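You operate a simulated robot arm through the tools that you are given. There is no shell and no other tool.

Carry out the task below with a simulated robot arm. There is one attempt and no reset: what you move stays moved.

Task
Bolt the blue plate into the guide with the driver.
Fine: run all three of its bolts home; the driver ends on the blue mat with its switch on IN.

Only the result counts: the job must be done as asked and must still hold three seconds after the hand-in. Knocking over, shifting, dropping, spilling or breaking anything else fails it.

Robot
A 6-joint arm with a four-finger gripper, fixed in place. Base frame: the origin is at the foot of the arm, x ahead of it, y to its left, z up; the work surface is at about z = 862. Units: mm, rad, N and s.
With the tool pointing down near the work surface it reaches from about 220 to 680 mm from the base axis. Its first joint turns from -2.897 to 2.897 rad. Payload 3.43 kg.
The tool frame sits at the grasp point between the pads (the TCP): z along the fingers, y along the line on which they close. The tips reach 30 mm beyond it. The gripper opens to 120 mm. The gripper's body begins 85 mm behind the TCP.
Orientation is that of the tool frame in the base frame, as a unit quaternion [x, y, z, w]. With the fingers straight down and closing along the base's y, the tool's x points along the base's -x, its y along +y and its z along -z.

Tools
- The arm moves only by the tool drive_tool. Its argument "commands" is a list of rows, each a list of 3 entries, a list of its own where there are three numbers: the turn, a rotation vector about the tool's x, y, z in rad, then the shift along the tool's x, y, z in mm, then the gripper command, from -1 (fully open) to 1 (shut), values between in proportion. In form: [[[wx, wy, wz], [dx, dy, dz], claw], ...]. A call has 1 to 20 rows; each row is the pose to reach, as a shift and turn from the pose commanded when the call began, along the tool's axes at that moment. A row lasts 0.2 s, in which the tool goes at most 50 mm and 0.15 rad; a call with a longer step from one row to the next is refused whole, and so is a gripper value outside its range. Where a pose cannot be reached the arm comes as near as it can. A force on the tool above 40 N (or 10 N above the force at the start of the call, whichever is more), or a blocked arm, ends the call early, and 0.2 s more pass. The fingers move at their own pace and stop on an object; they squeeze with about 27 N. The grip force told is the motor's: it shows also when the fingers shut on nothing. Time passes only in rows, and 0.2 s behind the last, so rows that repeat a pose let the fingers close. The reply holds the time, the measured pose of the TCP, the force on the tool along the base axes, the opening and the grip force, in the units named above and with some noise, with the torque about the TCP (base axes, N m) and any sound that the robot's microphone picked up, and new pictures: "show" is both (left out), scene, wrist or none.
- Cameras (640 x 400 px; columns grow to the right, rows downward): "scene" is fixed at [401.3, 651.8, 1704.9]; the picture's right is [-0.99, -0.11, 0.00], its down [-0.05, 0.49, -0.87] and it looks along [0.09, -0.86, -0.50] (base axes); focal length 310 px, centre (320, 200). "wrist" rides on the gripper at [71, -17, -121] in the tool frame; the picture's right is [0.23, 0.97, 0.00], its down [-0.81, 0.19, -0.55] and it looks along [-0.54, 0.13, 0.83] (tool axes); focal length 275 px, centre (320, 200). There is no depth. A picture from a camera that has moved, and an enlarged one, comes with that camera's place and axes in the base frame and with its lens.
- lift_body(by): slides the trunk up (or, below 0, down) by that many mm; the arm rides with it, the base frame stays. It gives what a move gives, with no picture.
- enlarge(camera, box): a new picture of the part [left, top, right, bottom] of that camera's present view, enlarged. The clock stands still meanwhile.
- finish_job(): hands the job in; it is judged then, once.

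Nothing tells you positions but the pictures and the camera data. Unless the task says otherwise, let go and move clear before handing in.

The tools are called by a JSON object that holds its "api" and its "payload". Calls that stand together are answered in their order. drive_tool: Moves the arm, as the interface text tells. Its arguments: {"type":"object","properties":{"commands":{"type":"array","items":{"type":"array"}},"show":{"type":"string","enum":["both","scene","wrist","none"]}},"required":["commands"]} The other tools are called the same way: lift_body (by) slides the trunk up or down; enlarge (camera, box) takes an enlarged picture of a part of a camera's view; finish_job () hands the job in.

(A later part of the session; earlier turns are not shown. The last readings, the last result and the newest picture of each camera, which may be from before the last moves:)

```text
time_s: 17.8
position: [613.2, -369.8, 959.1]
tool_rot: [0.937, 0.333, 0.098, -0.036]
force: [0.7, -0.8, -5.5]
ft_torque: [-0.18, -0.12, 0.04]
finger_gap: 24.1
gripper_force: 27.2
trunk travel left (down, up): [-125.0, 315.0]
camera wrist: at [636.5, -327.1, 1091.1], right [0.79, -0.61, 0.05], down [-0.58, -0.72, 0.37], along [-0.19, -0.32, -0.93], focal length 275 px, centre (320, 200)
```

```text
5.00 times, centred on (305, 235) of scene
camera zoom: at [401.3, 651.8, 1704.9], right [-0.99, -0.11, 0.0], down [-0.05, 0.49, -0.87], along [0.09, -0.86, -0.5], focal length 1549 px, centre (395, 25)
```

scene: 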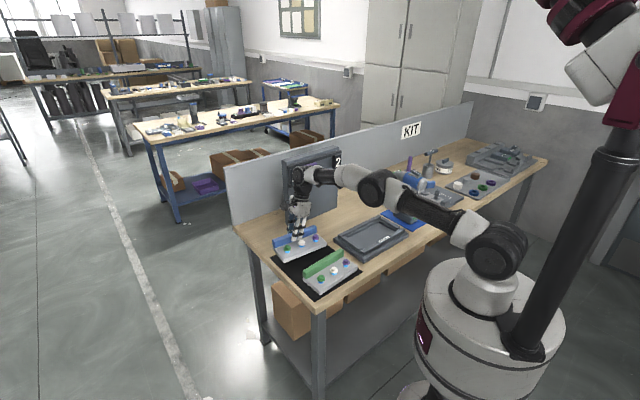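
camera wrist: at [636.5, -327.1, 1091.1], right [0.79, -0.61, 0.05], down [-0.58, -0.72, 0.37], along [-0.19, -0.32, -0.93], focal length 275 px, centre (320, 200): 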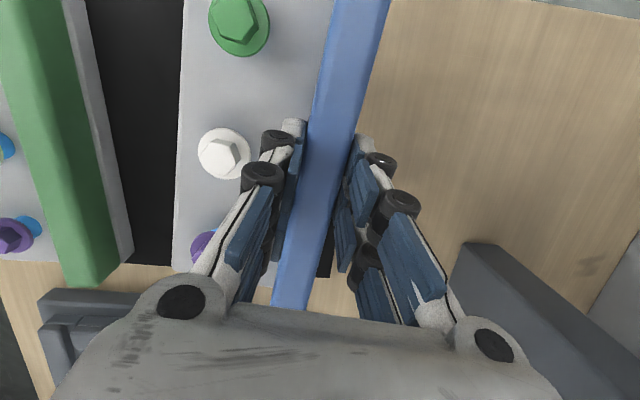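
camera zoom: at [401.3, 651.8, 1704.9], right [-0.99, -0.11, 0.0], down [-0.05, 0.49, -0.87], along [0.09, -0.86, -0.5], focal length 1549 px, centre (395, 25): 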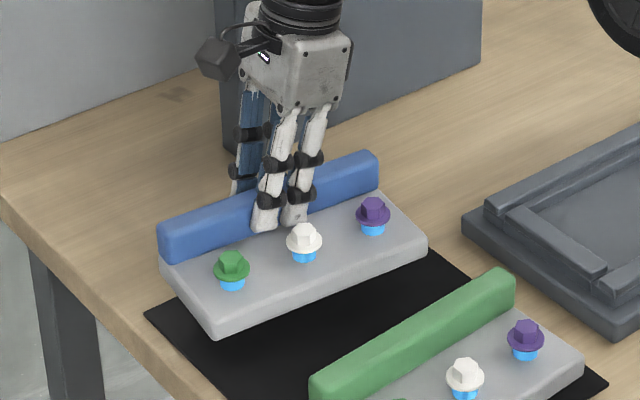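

The plate weighs about 0.56 kg and hangs level. I carry it over the guide with the bar to the back, turning +5.9° to match the guide, at a safe height.

{"api": "drive_tool", "payload": {"commands": [[[0, 0, 0], [4.2, 0, -19.6], 1], [[0, 0, 0], [8.5, 0, -40], 1], [[0.0021, 0, -0.0101], [-23, -7.4, -46.7], 1], [[0.0043, 0, -0.0201], [-54.6, -14.7, -53.3], 1], [[0.0064, 0, -0.0302], [-86.1, -22.1, -60], 1], [[0.0086, 0, -0.0403], [-117.6, -29.4, -66.7], 1], [[0.0107, 0, -0.0504], [-149.2, -36.8, -73.4], 1], [[0.0128, 0, -0.0604], [-180.7, -44.2, -80], 1], [[0.015, 0, -0.0705], [-212.2, -51.5, -86.7], 1], [[0.0171, 0, -0.0806], [-243.7, -58.9, -93.4], 1], [[0.0193, 0, -0.0906], [-275.3, -66.2, -100], 1], [[0.0214, 0, -0.1007], [-306.8, -73.6, -106.7], 1], [[0.0214, 0, -0.1007], [-306.8, -73.6, -106.7], 1], [[0.0214, 0, -0.1007], [-306.8, -73.6, -106.7], 1]]}}

{"api": "enlarge", "payload": {"camera": "scene", "box": [325, 180, 425, 270]}}

```text
time_s: 20.8
position: [315.9, -518.5, 1002.0]
tool_rot: [0.919, 0.38, 0.097, -0.041]
force: [-0.7, 0.2, -6.0]
ft_torque: [-0.16, -0.11, 0.01]
finger_gap: 24.0
gripper_force: 27.3
trunk travel left (down, up): [-125.0, 315.0]
camera wrist: at [334.5, -474.1, 1133.6], right [0.85, -0.53, 0.05], down [-0.51, -0.78, 0.37], along [-0.16, -0.34, -0.93], focal length 275 px, centre (320, 200)
```

scene: 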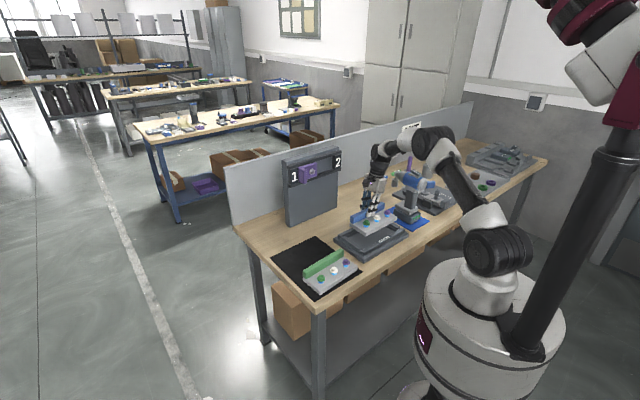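
wrist: 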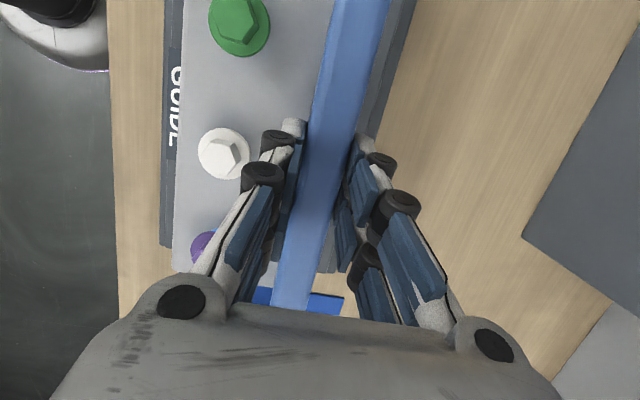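

```text
4.44 times, centred on (375, 225) of scene
camera zoom: at [401.3, 651.8, 1704.9], right [-0.99, -0.11, 0.0], down [-0.05, 0.49, -0.87], along [0.09, -0.86, -0.5], focal length 1377 px, centre (76, 89)
```

zoom: 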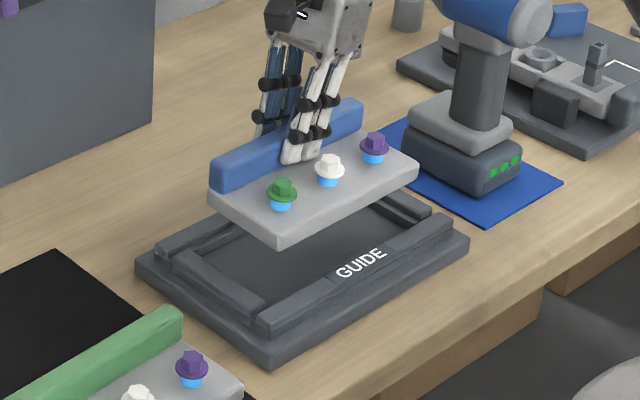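

{"api": "enlarge", "payload": {"camera": "wrist", "box": [140, 0, 260, 120]}}

{"api": "enlarge", "payload": {"camera": "wrist", "box": [320, 0, 440, 120]}}

{"api": "enlarge", "payload": {"camera": "wrist", "box": [150, 200, 360, 320]}}

```text
3.33 times, centred on (200, 60) of wrist
camera zoom: at [334.5, -474.1, 1133.6], right [0.85, -0.53, 0.05], down [-0.51, -0.78, 0.37], along [-0.16, -0.34, -0.93], focal length 918 px, centre (720, 667)
```

zoom: 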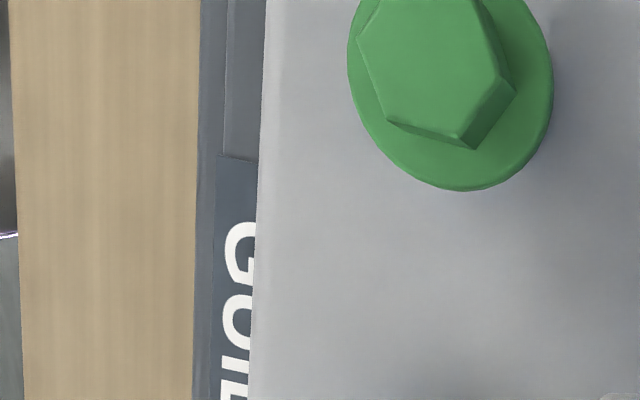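

```text
3.33 times, centred on (380, 60) of wrist
camera zoom: at [334.5, -474.1, 1133.6], right [0.85, -0.53, 0.05], down [-0.51, -0.78, 0.37], along [-0.16, -0.34, -0.93], focal length 918 px, centre (120, 667)
```

zoom: 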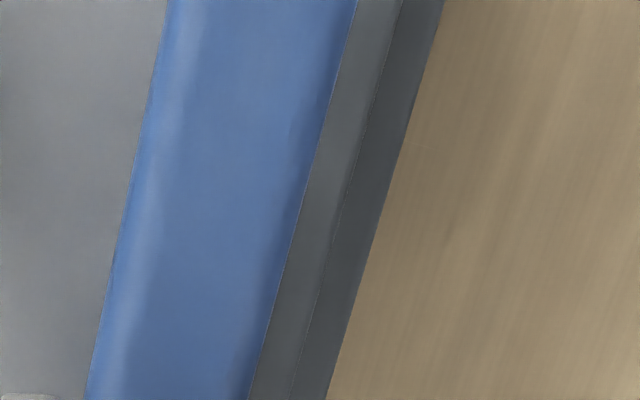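

```text
3.05 times, centred on (255, 260) of wrist
camera zoom: at [334.5, -474.1, 1133.6], right [0.85, -0.53, 0.05], down [-0.51, -0.78, 0.37], along [-0.16, -0.34, -0.93], focal length 839 px, centre (518, 17)
```

zoom: 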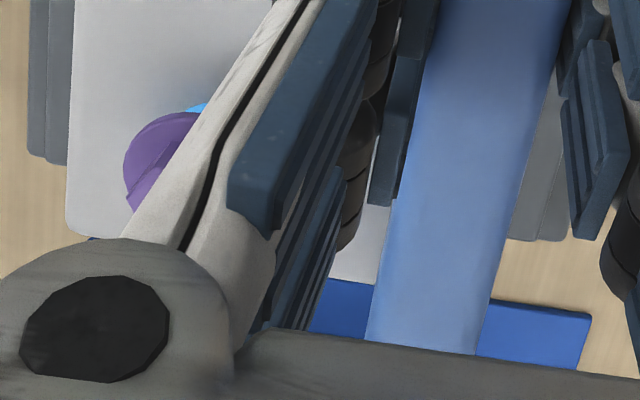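

The measurements agree: the guide centre is at p ≈ −140, q ≈ 548.4 in bench axes, while the plate centre is at p ≈ −140, q ≈ 551, parallel to the rails. I shift 2.5 mm toward the front and come down to just above the rails.

{"api": "drive_tool", "payload": {"commands": [[[0, 0, 0], [-3.2, -2.5, 15], 1], [[0, 0, 0], [-6.4, -2.5, 30], 1], [[0, 0, 0], [-9.6, -2.5, 45], 1], [[0, 0, 0], [-9.6, -2.5, 45], 1]]}}

{"api": "enlarge", "payload": {"camera": "wrist", "box": [140, 0, 260, 120]}}

{"api": "enlarge", "payload": {"camera": "wrist", "box": [320, 0, 440, 120]}}

{"api": "enlarge", "payload": {"camera": "scene", "box": [325, 190, 425, 270]}}

{"api": "enlarge", "payload": {"camera": "wrist", "box": [150, 200, 360, 320]}}

```text
time_s: 21.8
position: [313.9, -515.0, 956.9]
tool_rot: [0.919, 0.381, 0.096, -0.042]
force: [-0.5, -2.0, -5.7]
ft_torque: [-0.12, -0.12, 0.0]
finger_gap: 23.8
gripper_force: 27.2
trunk travel left (down, up): [-125.0, 315.0]
camera wrist: at [333.2, -470.9, 1088.0], right [0.85, -0.53, 0.05], down [-0.51, -0.78, 0.37], along [-0.16, -0.34, -0.93], focal length 275 px, centre (320, 200)
```

scene: 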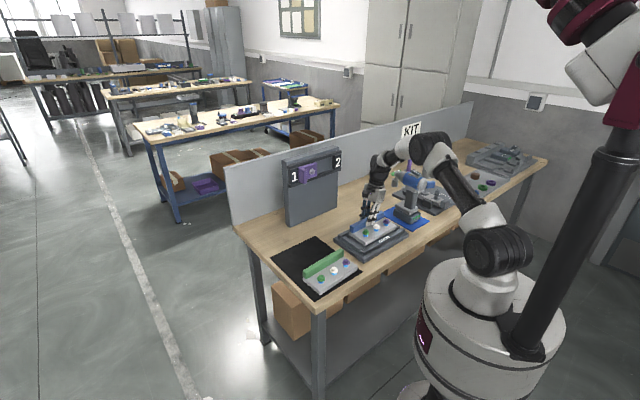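
wrist: 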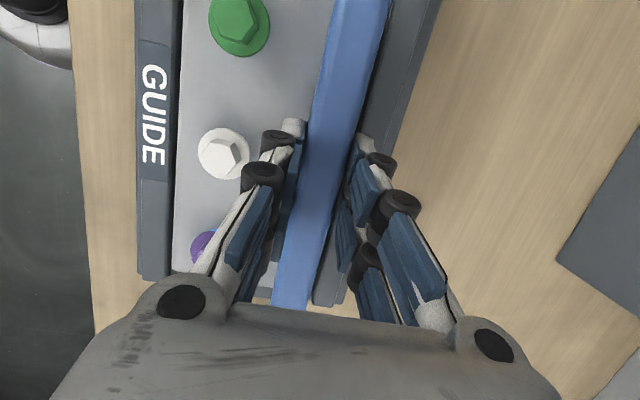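

```text
3.33 times, centred on (200, 60) of wrist
camera zoom: at [333.2, -470.9, 1088.0], right [0.85, -0.53, 0.05], down [-0.51, -0.78, 0.37], along [-0.16, -0.34, -0.93], focal length 918 px, centre (720, 667)
```

zoom: 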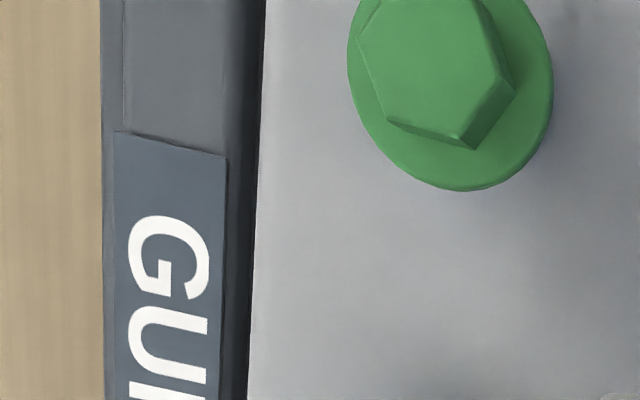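

```text
3.33 times, centred on (380, 60) of wrist
camera zoom: at [333.2, -470.9, 1088.0], right [0.85, -0.53, 0.05], down [-0.51, -0.78, 0.37], along [-0.16, -0.34, -0.93], focal length 918 px, centre (120, 667)
```

zoom: 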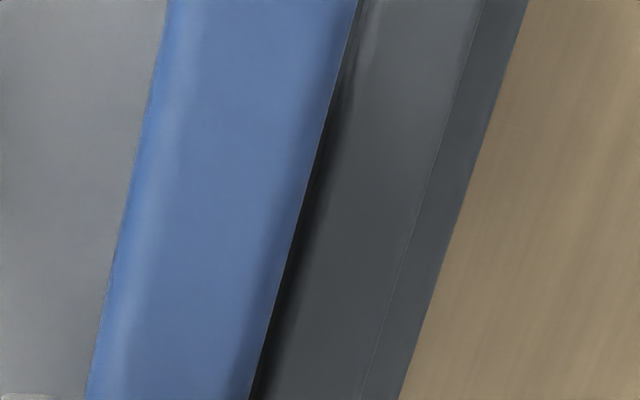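

```text
5.00 times, centred on (375, 230) of scene
camera zoom: at [401.3, 651.8, 1704.9], right [-0.99, -0.11, 0.0], down [-0.05, 0.49, -0.87], along [0.09, -0.86, -0.5], focal length 1549 px, centre (45, 50)
```

zoom: 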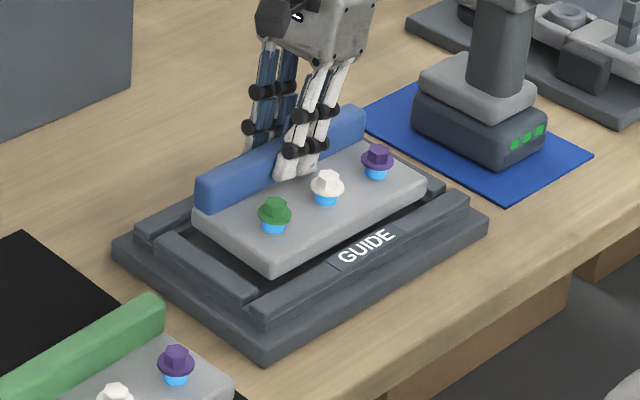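

```text
3.05 times, centred on (255, 260) of wrist
camera zoom: at [333.2, -470.9, 1088.0], right [0.85, -0.53, 0.05], down [-0.51, -0.78, 0.37], along [-0.16, -0.34, -0.93], focal length 839 px, centre (518, 17)
```

zoom: 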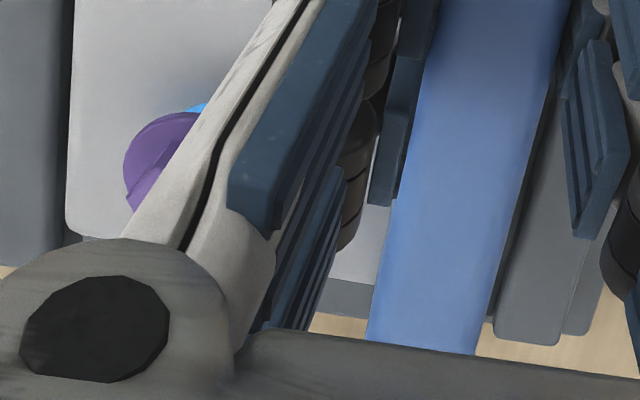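

The plate is centred to within a millimetre across the guide. Along it I add +2 mm, then lower it toward the floor.

{"api": "drive_tool", "payload": {"commands": [[[0, 0, 0], [0.3, 0, 8.2], 1], [[0, 0, 0], [-1.6, 0, 17], 1], [[0, 0, 0], [-2.4, 0, 21], 1], [[0, 0, 0], [-2.4, 0, 21], 1]]}}

{"api": "enlarge", "payload": {"camera": "scene", "box": [325, 190, 425, 270]}}

{"api": "enlarge", "payload": {"camera": "wrist", "box": [120, 0, 440, 300]}}

```text
time_s: 22.8
position: [317.1, -513.6, 936.6]
tool_rot: [0.919, 0.381, 0.097, -0.039]
force: [1.2, 3.1, 23.8]
ft_torque: [0.43, -0.14, -0.39]
finger_gap: 24.0
gripper_force: 27.2
trunk travel left (down, up): [-125.0, 315.0]
camera wrist: at [334.8, -469.1, 1069.5], right [0.85, -0.53, 0.05], down [-0.51, -0.78, 0.37], along [-0.16, -0.34, -0.93], focal length 275 px, centre (320, 200)
```

scene: 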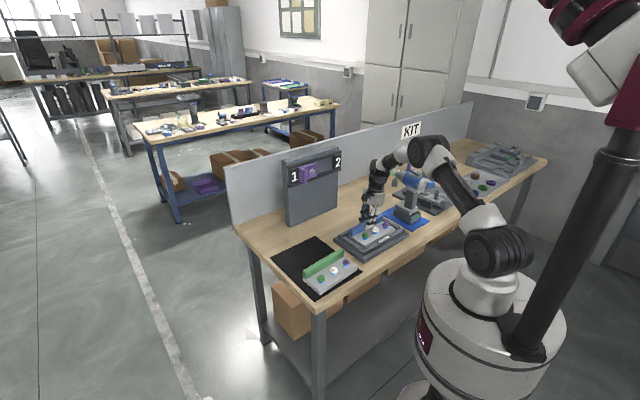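
wrist: 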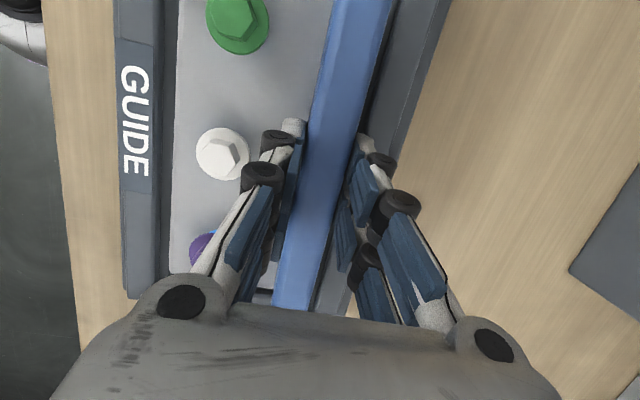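

```text
5.00 times, centred on (375, 230) of scene
camera zoom: at [401.3, 651.8, 1704.9], right [-0.99, -0.11, 0.0], down [-0.05, 0.49, -0.87], along [0.09, -0.86, -0.5], focal length 1549 px, centre (45, 50)
```

zoom: 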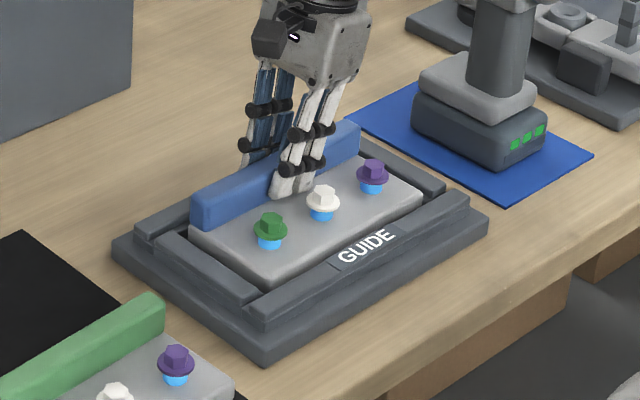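

```text
1.33 times, centred on (280, 150) of wrist
camera zoom: at [334.8, -469.1, 1069.5], right [0.85, -0.53, 0.05], down [-0.51, -0.78, 0.37], along [-0.16, -0.34, -0.93], focal length 367 px, centre (373, 267)
```

zoom: 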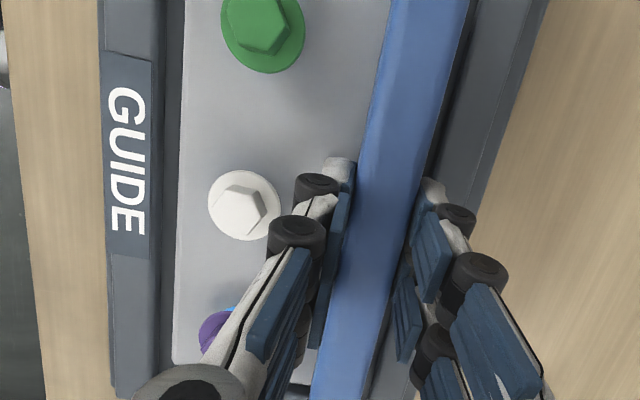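

Contact is felt at TCP z ≈ 937 (about 30 N). I check whether the plate is on the floor or caught on the step.

{"api": "enlarge", "payload": {"camera": "scene", "box": [340, 215, 400, 260]}}

{"api": "enlarge", "payload": {"camera": "wrist", "box": [110, 180, 210, 300]}}

{"api": "enlarge", "payload": {"camera": "wrist", "box": [110, 0, 210, 100]}}

{"api": "enlarge", "payload": {"camera": "wrist", "box": [250, 200, 370, 320]}}

```text
8.89 times, centred on (370, 238) of scene
camera zoom: at [401.3, 651.8, 1704.9], right [-0.99, -0.11, 0.0], down [-0.05, 0.49, -0.87], along [0.09, -0.86, -0.5], focal length 2754 px, centre (-124, -133)
```

zoom: 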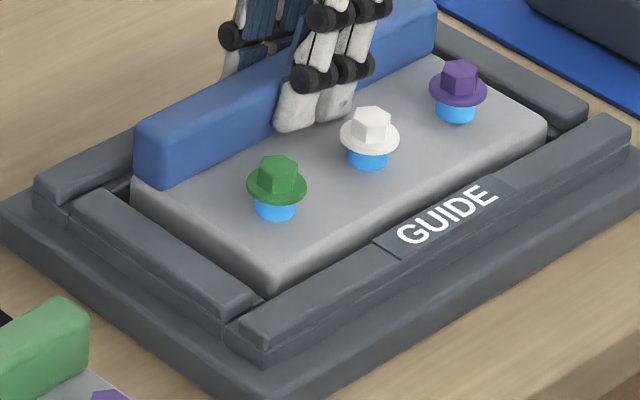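

```text
3.33 times, centred on (160, 240) of wrist
camera zoom: at [334.8, -469.1, 1069.5], right [0.85, -0.53, 0.05], down [-0.51, -0.78, 0.37], along [-0.16, -0.34, -0.93], focal length 918 px, centre (853, 67)
```

zoom: 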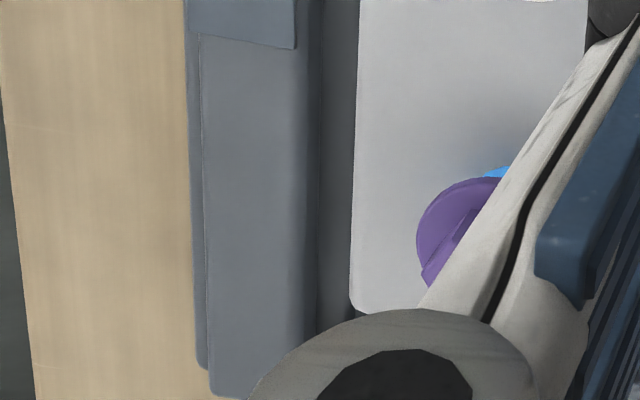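

```text
4.00 times, centred on (160, 50) of wrist
camera zoom: at [334.8, -469.1, 1069.5], right [0.85, -0.53, 0.05], down [-0.51, -0.78, 0.37], along [-0.16, -0.34, -0.93], focal length 1101 px, centre (960, 800)
```

zoom: 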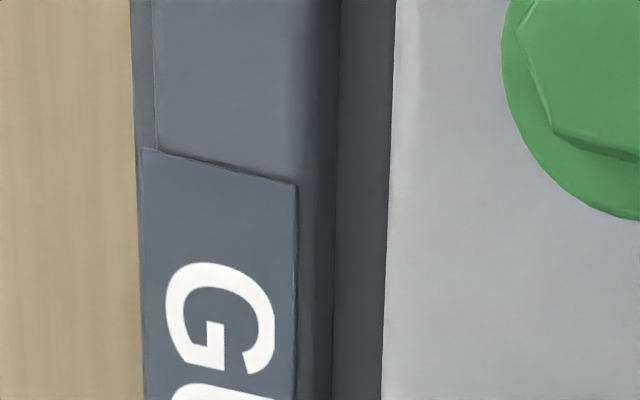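

```text
3.33 times, centred on (310, 260) of wrist
camera zoom: at [334.8, -469.1, 1069.5], right [0.85, -0.53, 0.05], down [-0.51, -0.78, 0.37], along [-0.16, -0.34, -0.93], focal length 918 px, centre (353, 0)
```

zoom: 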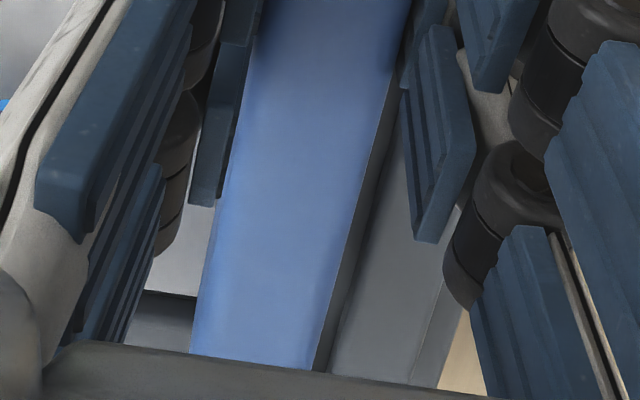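

{"api": "enlarge", "payload": {"camera": "scene", "box": [350, 235, 380, 257]}}

{"api": "enlarge", "payload": {"camera": "scene", "box": [345, 220, 365, 250]}}

```text
16.00 times, centred on (365, 246) of scene
camera zoom: at [401.3, 651.8, 1704.9], right [-0.99, -0.11, 0.0], down [-0.05, 0.49, -0.87], along [0.09, -0.86, -0.5], focal length 4957 px, centre (-400, -536)
```

zoom: 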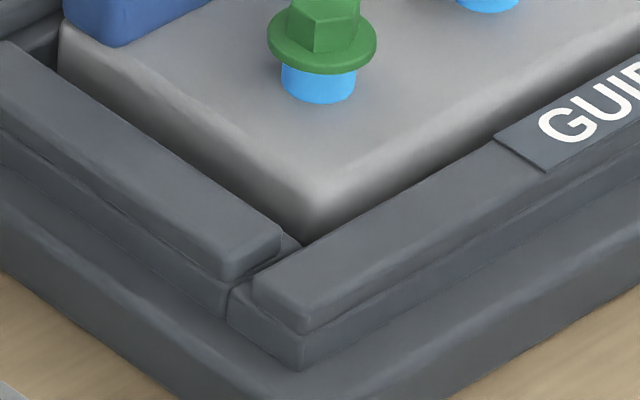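

```text
13.33 times, centred on (355, 235) of scene
camera zoom: at [401.3, 651.8, 1704.9], right [-0.99, -0.11, 0.0], down [-0.05, 0.49, -0.87], along [0.09, -0.86, -0.5], focal length 4131 px, centre (-147, -267)
```

zoom: 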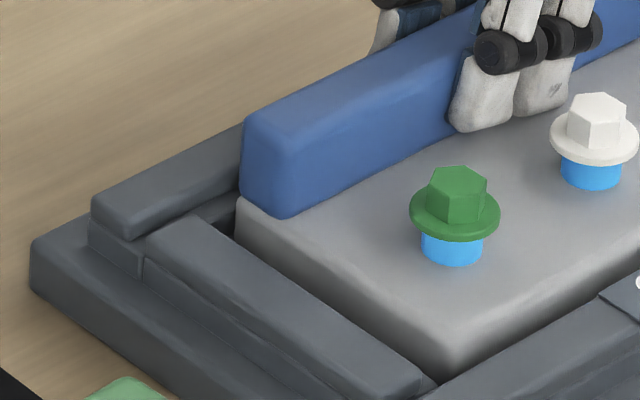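

The plate edges lie inside the pocket in both directions, and the contact height matches the guide floor (z ≈ 880). I ease the downward force and open the fingers.

{"api": "drive_tool", "payload": {"commands": [[[0, 0, 0], [0.63, 0, -2.9], 1], [[0, 0, 0], [0.63, 0, -2.9], 1]], "show": "none"}}

{"api": "drive_tool", "payload": {"commands": [[[0, 0, 0], [0, 0, 0], 0.6], [[0, 0, 0], [0, 0, 0], 0.35], [[0, 0, 0], [0, 0, 0], 0.3], [[0, 0, 0], [0, 0, 0], 0.3]]}}

{"api": "enlarge", "payload": {"camera": "scene", "box": [340, 215, 400, 260]}}

```text
time_s: 23.4
position: [316.5, -512.8, 937.8]
tool_rot: [0.919, 0.381, 0.096, -0.038]
force: [6.1, -3.0, 10.4]
ft_torque: [-0.15, -0.16, -0.05]
finger_gap: 23.8
gripper_force: 26.6
trunk travel left (down, up): [-125.0, 315.0]
```

```text
time_s: 24.4
position: [315.4, -514.0, 937.6]
tool_rot: [0.919, 0.381, 0.096, -0.041]
force: [-0.1, -0.5, 1.2]
ft_torque: [-0.01, 0.04, -0.01]
finger_gap: 42.6
gripper_force: 0.1
trunk travel left (down, up): [-125.0, 315.0]
camera wrist: at [334.6, -469.4, 1069.2], right [0.85, -0.53, 0.05], down [-0.51, -0.78, 0.37], along [-0.16, -0.34, -0.93], focal length 275 px, centre (320, 200)
```

scene: 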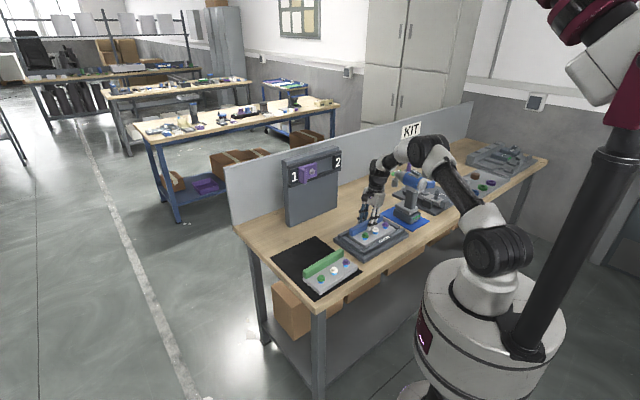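
wrist: 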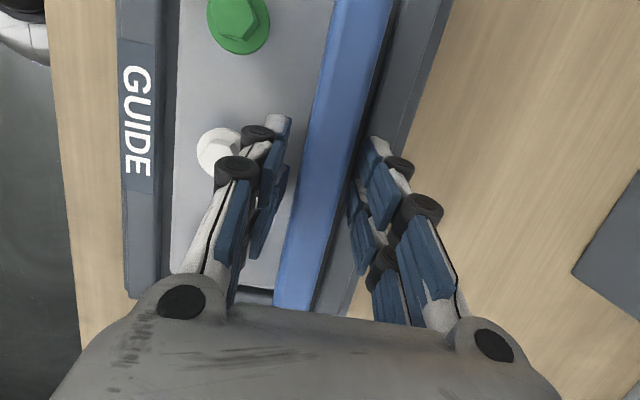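

```text
8.89 times, centred on (370, 238) of scene
camera zoom: at [401.3, 651.8, 1704.9], right [-0.99, -0.11, 0.0], down [-0.05, 0.49, -0.87], along [0.09, -0.86, -0.5], focal length 2754 px, centre (-124, -133)
```

zoom: 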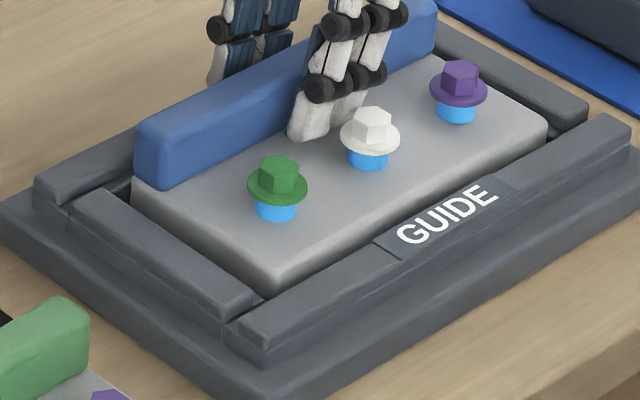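

The plate stays put after release. I lift straight up, level the tool, and look down at the plate to verify its seat and measure the bolts.

{"api": "drive_tool", "payload": {"commands": [[[0, 0, 0], [4.2, 0, -19.6], 0.3], [[0, 0, 0], [12.5, 0, -58.7], 0.3], [[0, -0.07, 0], [19, 0, -88], 0], [[0, -0.14, 0], [25.1, 0, -117.4], -0.3], [[0, -0.21, 0], [33, 0, -156.5], -0.3], [[0, -0.21, 0], [33, 0, -156.5], -0.3]]}}

{"api": "enlarge", "payload": {"camera": "wrist", "box": [160, 0, 400, 200]}}

```text
time_s: 25.8
position: [313.5, -513.9, 1098.8]
tool_rot: [0.924, 0.382, -0.001, -0.001]
force: [-0.2, 0.0, -0.3]
ft_torque: [0.04, 0.0, -0.01]
finger_gap: 77.9
gripper_force: 0.1
trunk travel left (down, up): [-125.0, 315.0]
camera wrist: at [350.3, -450.5, 1218.4], right [0.85, -0.53, 0.0], down [-0.44, -0.71, 0.55], along [-0.29, -0.47, -0.83], focal length 275 px, centre (320, 200)
```

scene: 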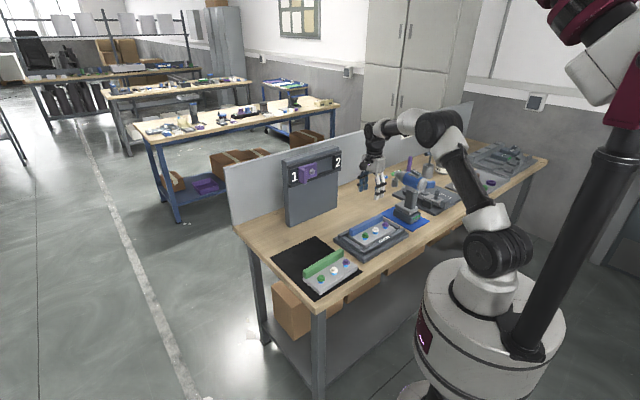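
wrist: 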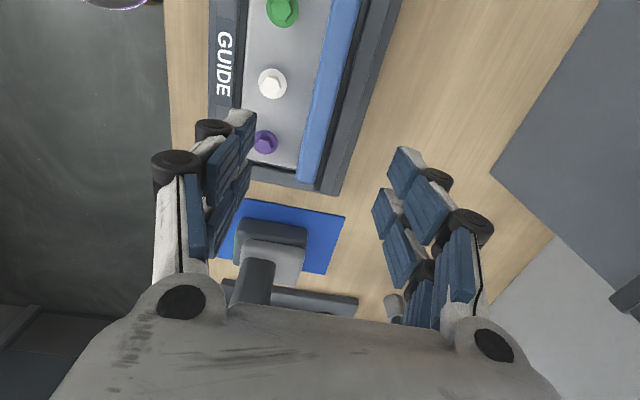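

```text
2.00 times, centred on (280, 100) of wrist
camera zoom: at [350.3, -450.5, 1218.4], right [0.85, -0.53, 0.0], down [-0.44, -0.71, 0.55], along [-0.29, -0.47, -0.83], focal length 551 px, centre (400, 400)
```

zoom: 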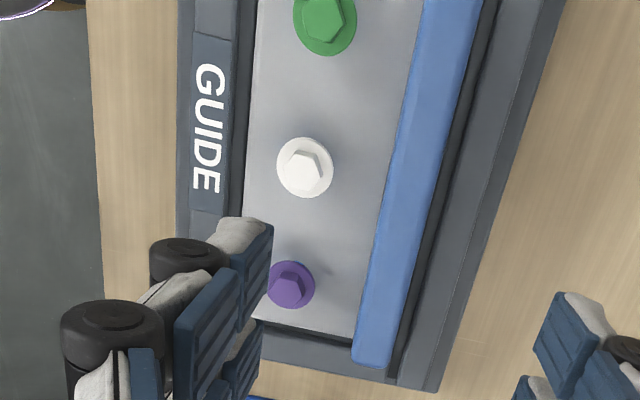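

The plate sits square in the guide. In bench axes the bolts are at q ≈ 533, with purple at p ≈ −203, white at −138.5 and green at −73.6. Now I swing the tool toward the driver's back side, yawing 90° first.

{"api": "drive_tool", "payload": {"commands": [[[0, 0, 0], [0, 0, -50], -1], [[0, 0, 0], [0, 0, -100], -1], [[0, 0, 0.1428], [-22.5, -16.8, -100], -1], [[0, 0, 0.2856], [-45, -33.6, -100], -1], [[0, 0, 0.4284], [-67.5, -50.4, -100], -1], [[0, 0, 0.5712], [-90, -67.2, -100], -1], [[0, 0, 0.714], [-112.5, -84, -100], -1], [[0, 0, 0.8568], [-135, -100.8, -100], -1], [[0, 0, 0.9996], [-157.5, -117.6, -100], -1], [[0, 0, 1.1424], [-180, -134.4, -100], -1], [[0, 0, 1.2852], [-202.5, -151.2, -100], -1], [[0, 0, 1.428], [-225, -168, -100], -1], [[0, 0, 1.5708], [-248, -185, -100], -1], [[0, 0, 1.5708], [-248, -185, -100], -1]]}}

```text
time_s: 28.8
position: [10.2, -555.9, 1196.4]
tool_rot: [0.924, -0.383, 0.0, 0.0]
force: [-1.0, 0.9, 0.0]
ft_torque: [0.0, 0.01, 0.01]
finger_gap: 120.2
gripper_force: 0.1
trunk travel left (down, up): [-125.0, 315.0]
camera wrist: at [71.1, -593.9, 1316.6], right [-0.53, -0.85, 0.0], down [-0.71, 0.44, 0.55], along [-0.47, 0.29, -0.83], focal length 275 px, centre (320, 200)
```

scene: 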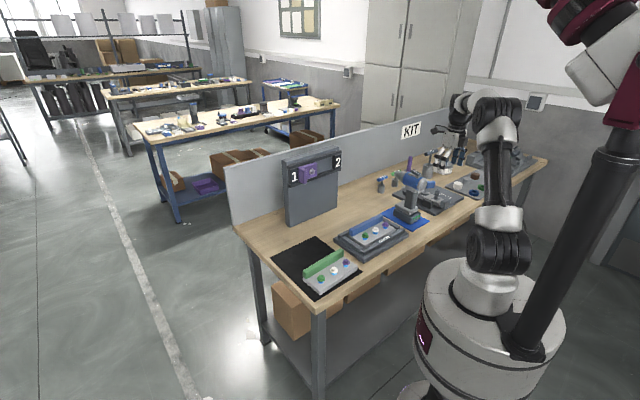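
wrist: 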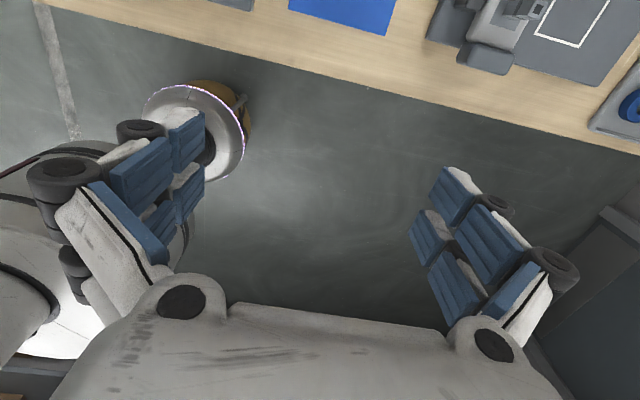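

The tool now has x toward the bench back. I pitch it up to horizontal and lower it a bit, to look at the driver from behind.

{"api": "drive_tool", "payload": {"commands": [[[0, 0.1428, 0], [0, 0, 10], -1], [[0, 0.2856, 0], [0, 0, 20], -1], [[0, 0.4284, 0], [0, 0, 30], -1], [[0, 0.5712, 0], [0, 0, 40], -1], [[0, 0.714, 0], [0, 0, 50], -1], [[0, 0.8568, 0], [0, 0, 60], -1], [[0, 0.9996, 0], [0, 0, 70], -1], [[0, 1.1424, 0], [0, 0, 80], -1], [[0, 1.2852, 0], [0, 0, 90], -1], [[0, 1.428, 0], [0, 0, 100], -1], [[0, 1.5708, 0], [0, 0, 110], -1], [[0, 1.5708, 0], [0, 0, 110], -1]]}}

```text
time_s: 31.4
position: [7.8, -557.7, 1089.7]
tool_rot: [0.652, -0.27, 0.654, 0.272]
force: [-0.5, -0.4, -0.2]
ft_torque: [-0.02, -0.02, -0.05]
finger_gap: 119.9
gripper_force: 0.2
trunk travel left (down, up): [-125.0, 315.0]
camera wrist: at [-65.0, -459.9, 1159.1], right [-0.69, -0.69, 0.23], down [-0.53, 0.25, -0.81], along [0.5, -0.68, -0.54], focal length 275 px, centre (320, 200)
```

scene: 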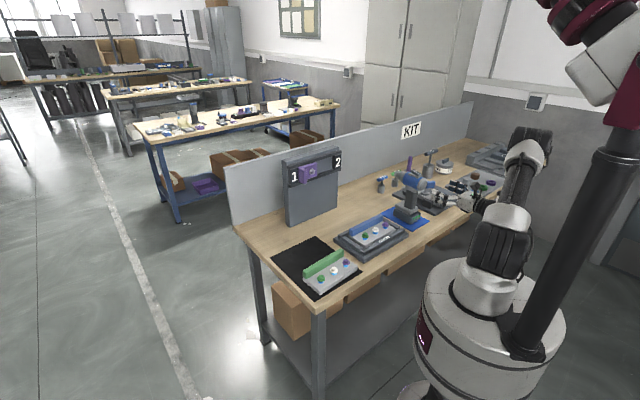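
wrist: 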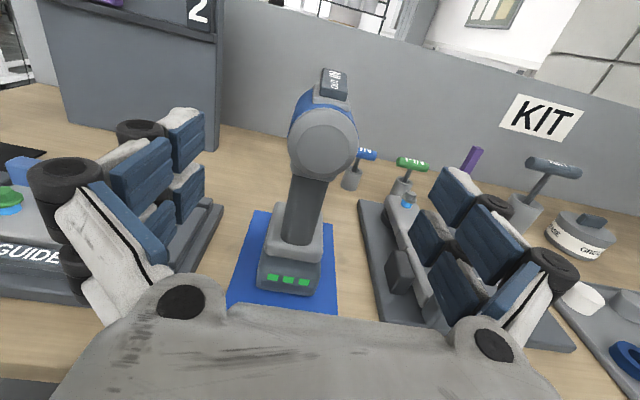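

{"api": "enlarge", "payload": {"camera": "wrist", "box": [290, 60, 370, 120]}}

{"api": "enlarge", "payload": {"camera": "wrist", "box": [220, 60, 380, 310]}}

{"api": "enlarge", "payload": {"camera": "scene", "box": [385, 160, 445, 240]}}

```text
6.67 times, centred on (330, 90) of wrist
camera zoom: at [-65.0, -459.9, 1159.1], right [-0.69, -0.69, 0.23], down [-0.53, 0.25, -0.81], along [0.5, -0.68, -0.54], focal length 1835 px, centre (253, 933)
```

zoom: 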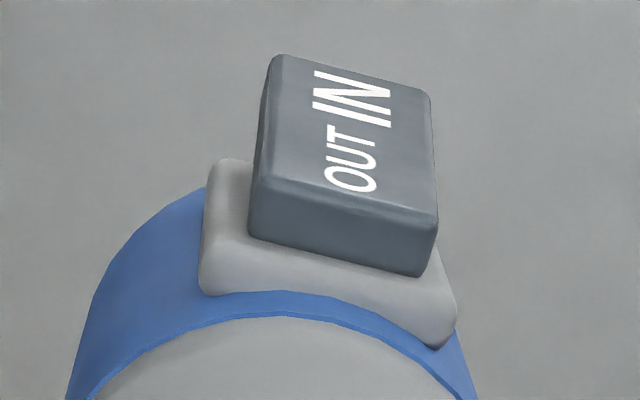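

```text
1.60 times, centred on (300, 185) of wrist
camera zoom: at [-65.0, -459.9, 1159.1], right [-0.69, -0.69, 0.23], down [-0.53, 0.25, -0.81], along [0.5, -0.68, -0.54], focal length 440 px, centre (352, 224)
```

zoom: 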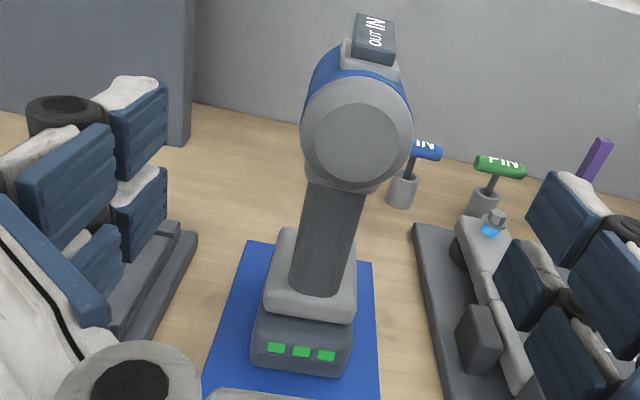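

```text
5.00 times, centred on (415, 200) of scene
camera zoom: at [401.3, 651.8, 1704.9], right [-0.99, -0.11, 0.0], down [-0.05, 0.49, -0.87], along [0.09, -0.86, -0.5], focal length 1549 px, centre (-155, 200)
```

zoom: 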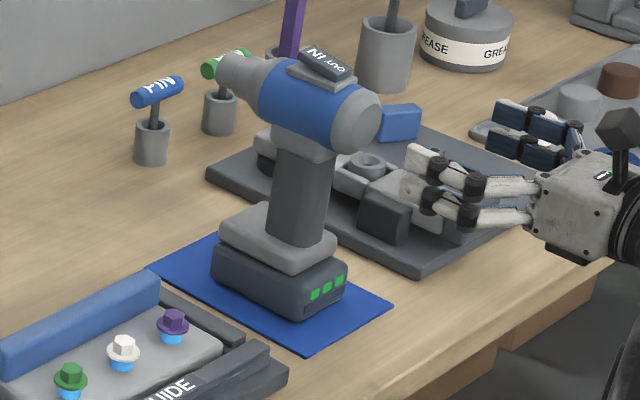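

{"api": "enlarge", "payload": {"camera": "scene", "box": [405, 160, 430, 180]}}

{"api": "enlarge", "payload": {"camera": "scene", "box": [396, 164, 436, 194]}}

```text
16.00 times, centred on (418, 170) of scene
camera zoom: at [401.3, 651.8, 1704.9], right [-0.99, -0.11, 0.0], down [-0.05, 0.49, -0.87], along [0.09, -0.86, -0.5], focal length 4957 px, centre (-1240, 680)
```

zoom: 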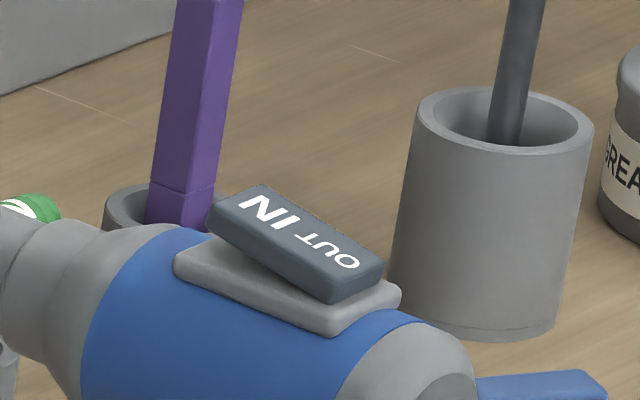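

```text
13.33 times, centred on (416, 179) of scene
camera zoom: at [401.3, 651.8, 1704.9], right [-0.99, -0.11, 0.0], down [-0.05, 0.49, -0.87], along [0.09, -0.86, -0.5], focal length 4131 px, centre (-960, 480)
```

zoom: 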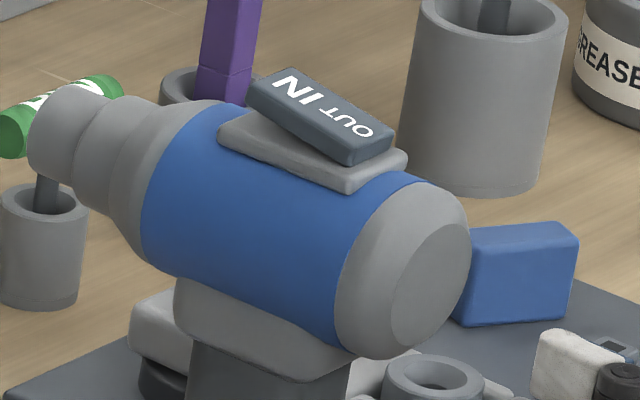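

The rocker switch is tilted with the IN end raised and the OUT end pressed down, so it is currently on OUT. I need to press the IN end down. I'll raise the trunk, bring the tool back to pointing down with closed fingers, and hover over the IN end.

{"api": "lift_body", "payload": {"by": 150}}

{"api": "drive_tool", "payload": {"commands": [[[0, -0.1428, 0], [0, 0, 0], -1], [[0, -0.2856, 0], [0, 0, 0], -0.5], [[0, -0.4284, 0], [0, 0, 0], 0], [[0, -0.5712, 0], [0, 0, 0], 0.5], [[0, -0.714, 0], [0, 0, 0], 1], [[0, -0.8568, 0], [0, 0, 0], 1], [[0, -0.9996, 0], [0, 0, 0], 1], [[0, -1.1424, 0], [0, 0, 0], 1], [[0, -1.2852, 0], [0, 0, 0], 1], [[0, -1.428, 0], [0, 0, 0], 1], [[0, -1.5708, 0], [0, 0, 0], 1], [[0, -1.5708, 0], [0, 0, 0], 1]]}}

```text
time_s: 33.1
position: [10.3, -558.6, 1238.9]
tool_rot: [0.653, -0.271, 0.653, 0.271]
force: [0.5, 0.2, 0.1]
ft_torque: [0.04, -0.03, 0.0]
finger_gap: 120.0
gripper_force: 0.1
trunk travel left (down, up): [-275.0, 165.0]
```

```text
time_s: 35.7
position: [8.1, -557.6, 1239.1]
tool_rot: [0.924, -0.382, -0.001, -0.001]
force: [0.8, -0.5, -0.2]
ft_torque: [0.01, -0.01, -0.01]
finger_gap: 0.0
gripper_force: 27.0
trunk travel left (down, up): [-275.0, 165.0]
camera wrist: at [70.1, -595.7, 1358.4], right [-0.53, -0.85, 0.0], down [-0.71, 0.44, 0.55], along [-0.47, 0.29, -0.83], focal length 275 px, centre (320, 200)
```

scene: 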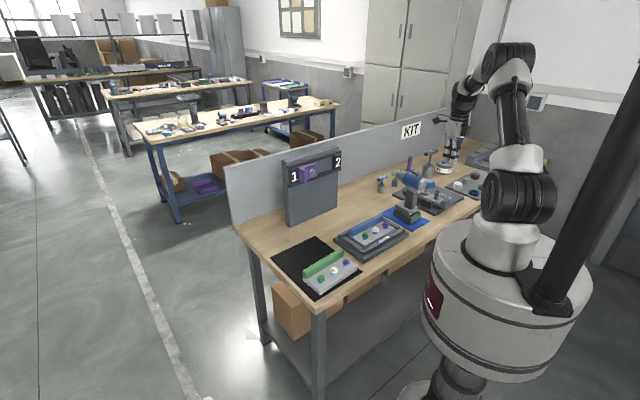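
wrist: 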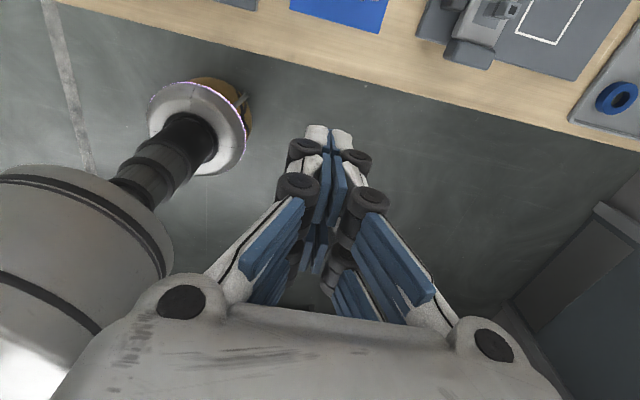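

{"api": "enlarge", "payload": {"camera": "scene", "box": [420, 70, 500, 190]}}

{"api": "enlarge", "payload": {"camera": "wrist", "box": [220, 110, 420, 310]}}

```text
3.33 times, centred on (460, 130) of scene
camera zoom: at [401.3, 651.8, 1704.9], right [-0.99, -0.11, 0.0], down [-0.05, 0.49, -0.87], along [0.09, -0.86, -0.5], focal length 1033 px, centre (-147, 433)
```

zoom: 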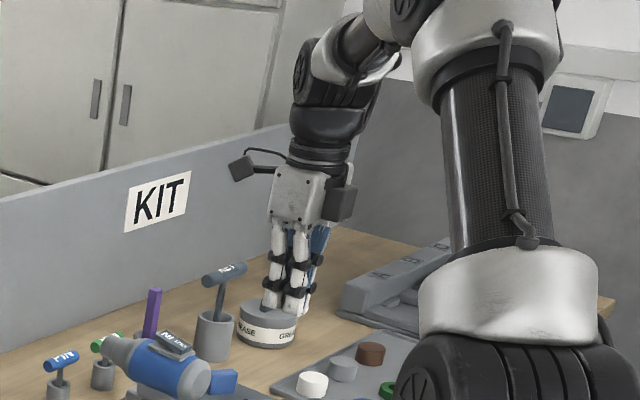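

```text
2.00 times, centred on (320, 210) of wrist
camera zoom: at [70.1, -595.7, 1358.4], right [-0.53, -0.85, 0.0], down [-0.71, 0.44, 0.55], along [-0.47, 0.29, -0.83], focal length 551 px, centre (320, 180)
```

zoom: 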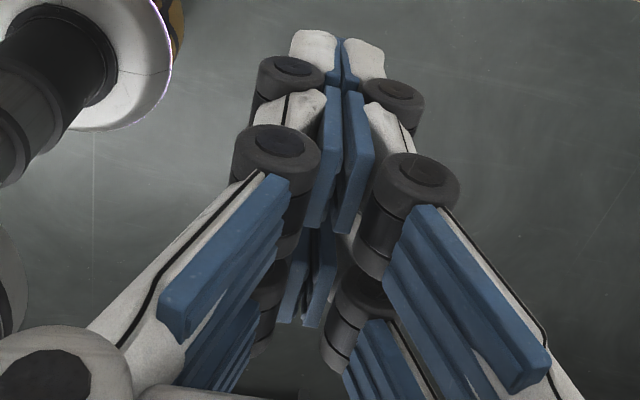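

The jaws are two 19 mm fingers side by side. Turned with the finger thickness along the rocker, the closed tip covers about ±10 mm along it, which is good for pressing just the IN end. I yaw back and hover above it.

{"api": "drive_tool", "payload": {"commands": [[[0, 0, -0.1428], [14.3, 0.45, 3.5], 1], [[0, 0, -0.2856], [28.6, 0.9, 7], 1], [[0, 0, -0.4284], [42.9, 1.4, 10.5], 1], [[0, 0, -0.5712], [57.2, 1.8, 14], 1], [[0, 0, -0.714], [71.5, 2.3, 17.5], 1], [[0, 0, -0.8568], [85.8, 2.7, 21], 1], [[0, 0, -0.9996], [100.1, 3.2, 24.5], 1], [[0, 0, -1.1424], [114.4, 3.6, 28], 1], [[0, 0, -1.2852], [128.7, 4.1, 31.5], 1], [[0, 0, -1.428], [143, 4.5, 35], 1], [[0, 0, -1.5708], [157, 5, 39], 1], [[0, 0, -1.5708], [157, 5, 39], 1]]}}

{"api": "enlarge", "payload": {"camera": "wrist", "box": [220, 60, 420, 260]}}

{"api": "enlarge", "payload": {"camera": "scene", "box": [385, 120, 445, 200]}}

```text
time_s: 38.3
position: [116.6, -669.3, 1200.6]
tool_rot: [0.923, 0.384, 0.0, 0.0]
force: [-0.4, 0.3, -0.4]
ft_torque: [0.0, 0.0, -0.01]
finger_gap: 0.1
gripper_force: 26.8
trunk travel left (down, up): [-275.0, 165.0]
camera wrist: at [154.2, -607.9, 1319.8], right [0.85, -0.52, 0.0], down [-0.44, -0.71, 0.55], along [-0.29, -0.47, -0.83], focal length 275 px, centre (320, 200)
```

scene: 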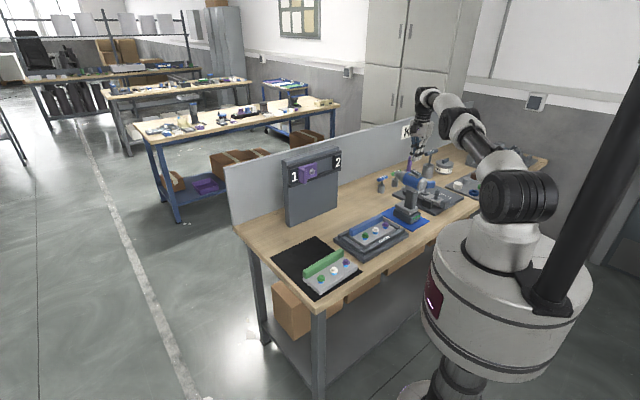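
wrist: 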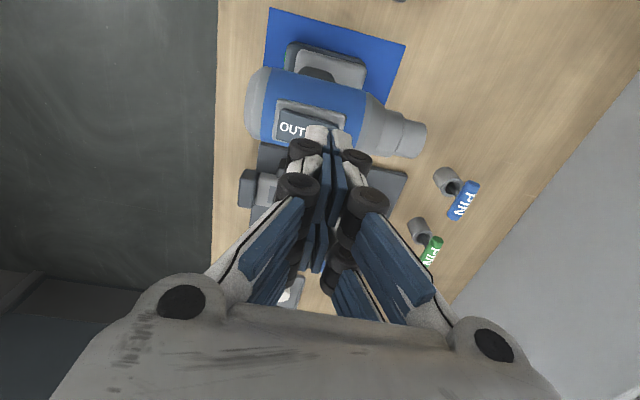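

```text
2.00 times, centred on (320, 160) of wrist
camera zoom: at [154.2, -607.9, 1319.8], right [0.85, -0.52, 0.0], down [-0.44, -0.71, 0.55], along [-0.29, -0.47, -0.83], focal length 551 px, centre (320, 280)
```

zoom: 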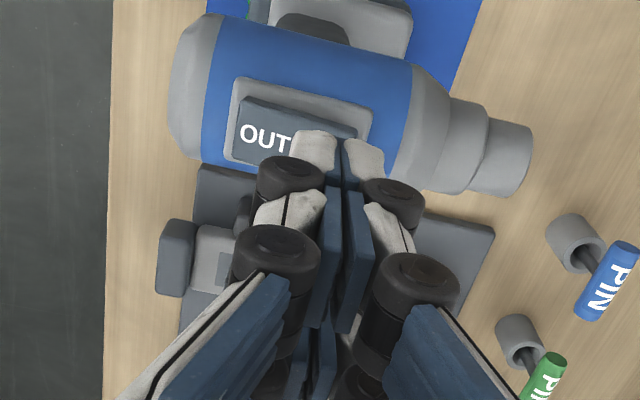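

```text
5.00 times, centred on (415, 160) of scene
camera zoom: at [401.3, 651.8, 1704.9], right [-0.99, -0.11, 0.0], down [-0.05, 0.49, -0.87], along [0.09, -0.86, -0.5], focal length 1549 px, centre (-155, 400)
```

zoom: 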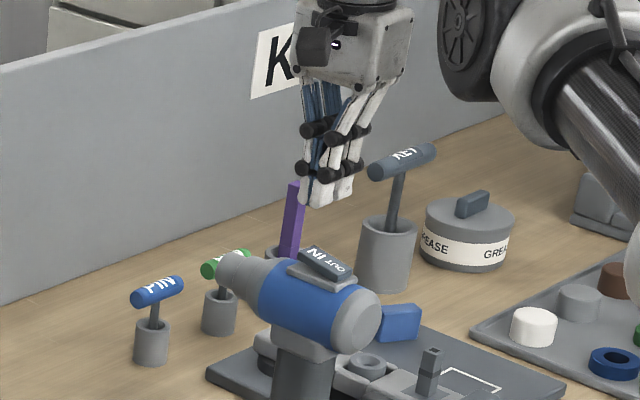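

The rocker spans q ≈ 525–568, with the IN end toward the chuck, and the fingertip hovers at q ≈ 556. I shift 5 mm toward the IN end and descend in small monitored steps.

{"api": "drive_tool", "payload": {"commands": [[[0, 0, 0], [-3, 5, 20], 1], [[0, 0, 0], [-3, 5, 38], 1], [[0, 0, 0], [-3, 5, 38], 1]], "show": "both"}}

{"api": "enlarge", "payload": {"camera": "scene", "box": [395, 150, 440, 190]}}

{"api": "enlarge", "payload": {"camera": "wrist", "box": [220, 60, 420, 260]}}

```text
time_s: 39.1
position: [117.7, -676.5, 1162.4]
tool_rot: [0.924, 0.383, 0.0, 0.0]
force: [-0.2, 0.2, 0.8]
ft_torque: [0.0, 0.0, -0.04]
finger_gap: 0.0
gripper_force: 27.0
out of reach, approached as far as the arm can: row 1
trunk travel left (down, up): [-275.0, 165.0]
camera wrist: at [156.1, -612.8, 1282.0], right [0.85, -0.52, 0.0], down [-0.44, -0.71, 0.55], along [-0.29, -0.47, -0.83], focal length 275 px, centre (320, 200)
```

scene: 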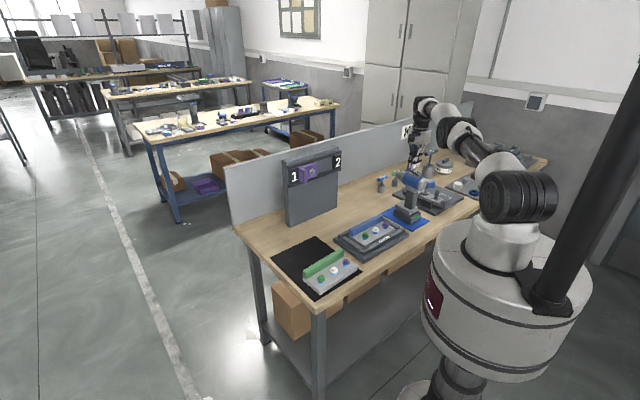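
wrist: 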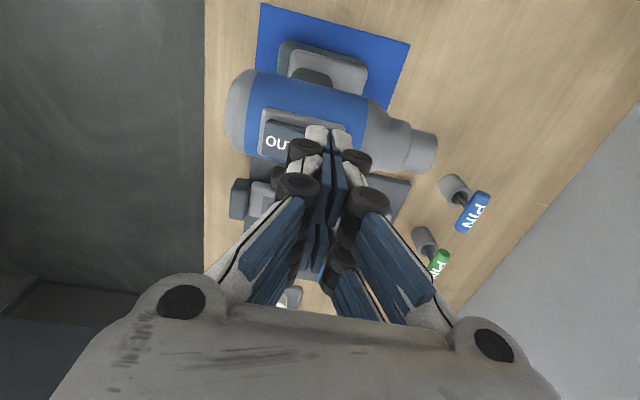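

```text
10.00 times, centred on (418, 170) of scene
camera zoom: at [401.3, 651.8, 1704.9], right [-0.99, -0.11, 0.0], down [-0.05, 0.49, -0.87], along [0.09, -0.86, -0.5], focal length 3098 px, centre (-655, 500)
```

zoom: 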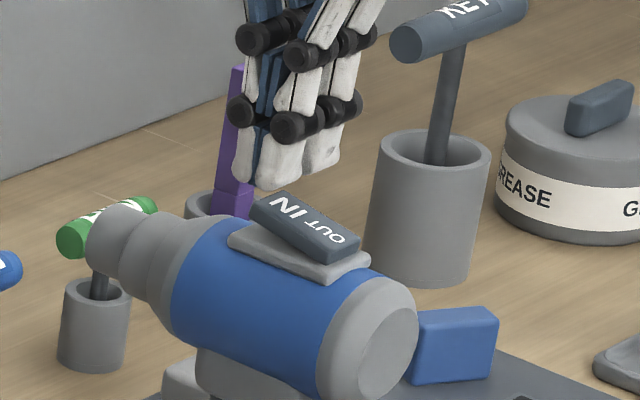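

```text
2.00 times, centred on (320, 160) of wrist
camera zoom: at [156.1, -612.8, 1282.0], right [0.85, -0.52, 0.0], down [-0.44, -0.71, 0.55], along [-0.29, -0.47, -0.83], focal length 551 px, centre (320, 280)
```

zoom: 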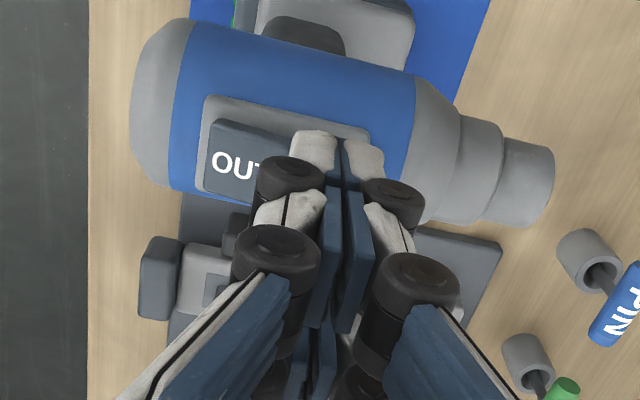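

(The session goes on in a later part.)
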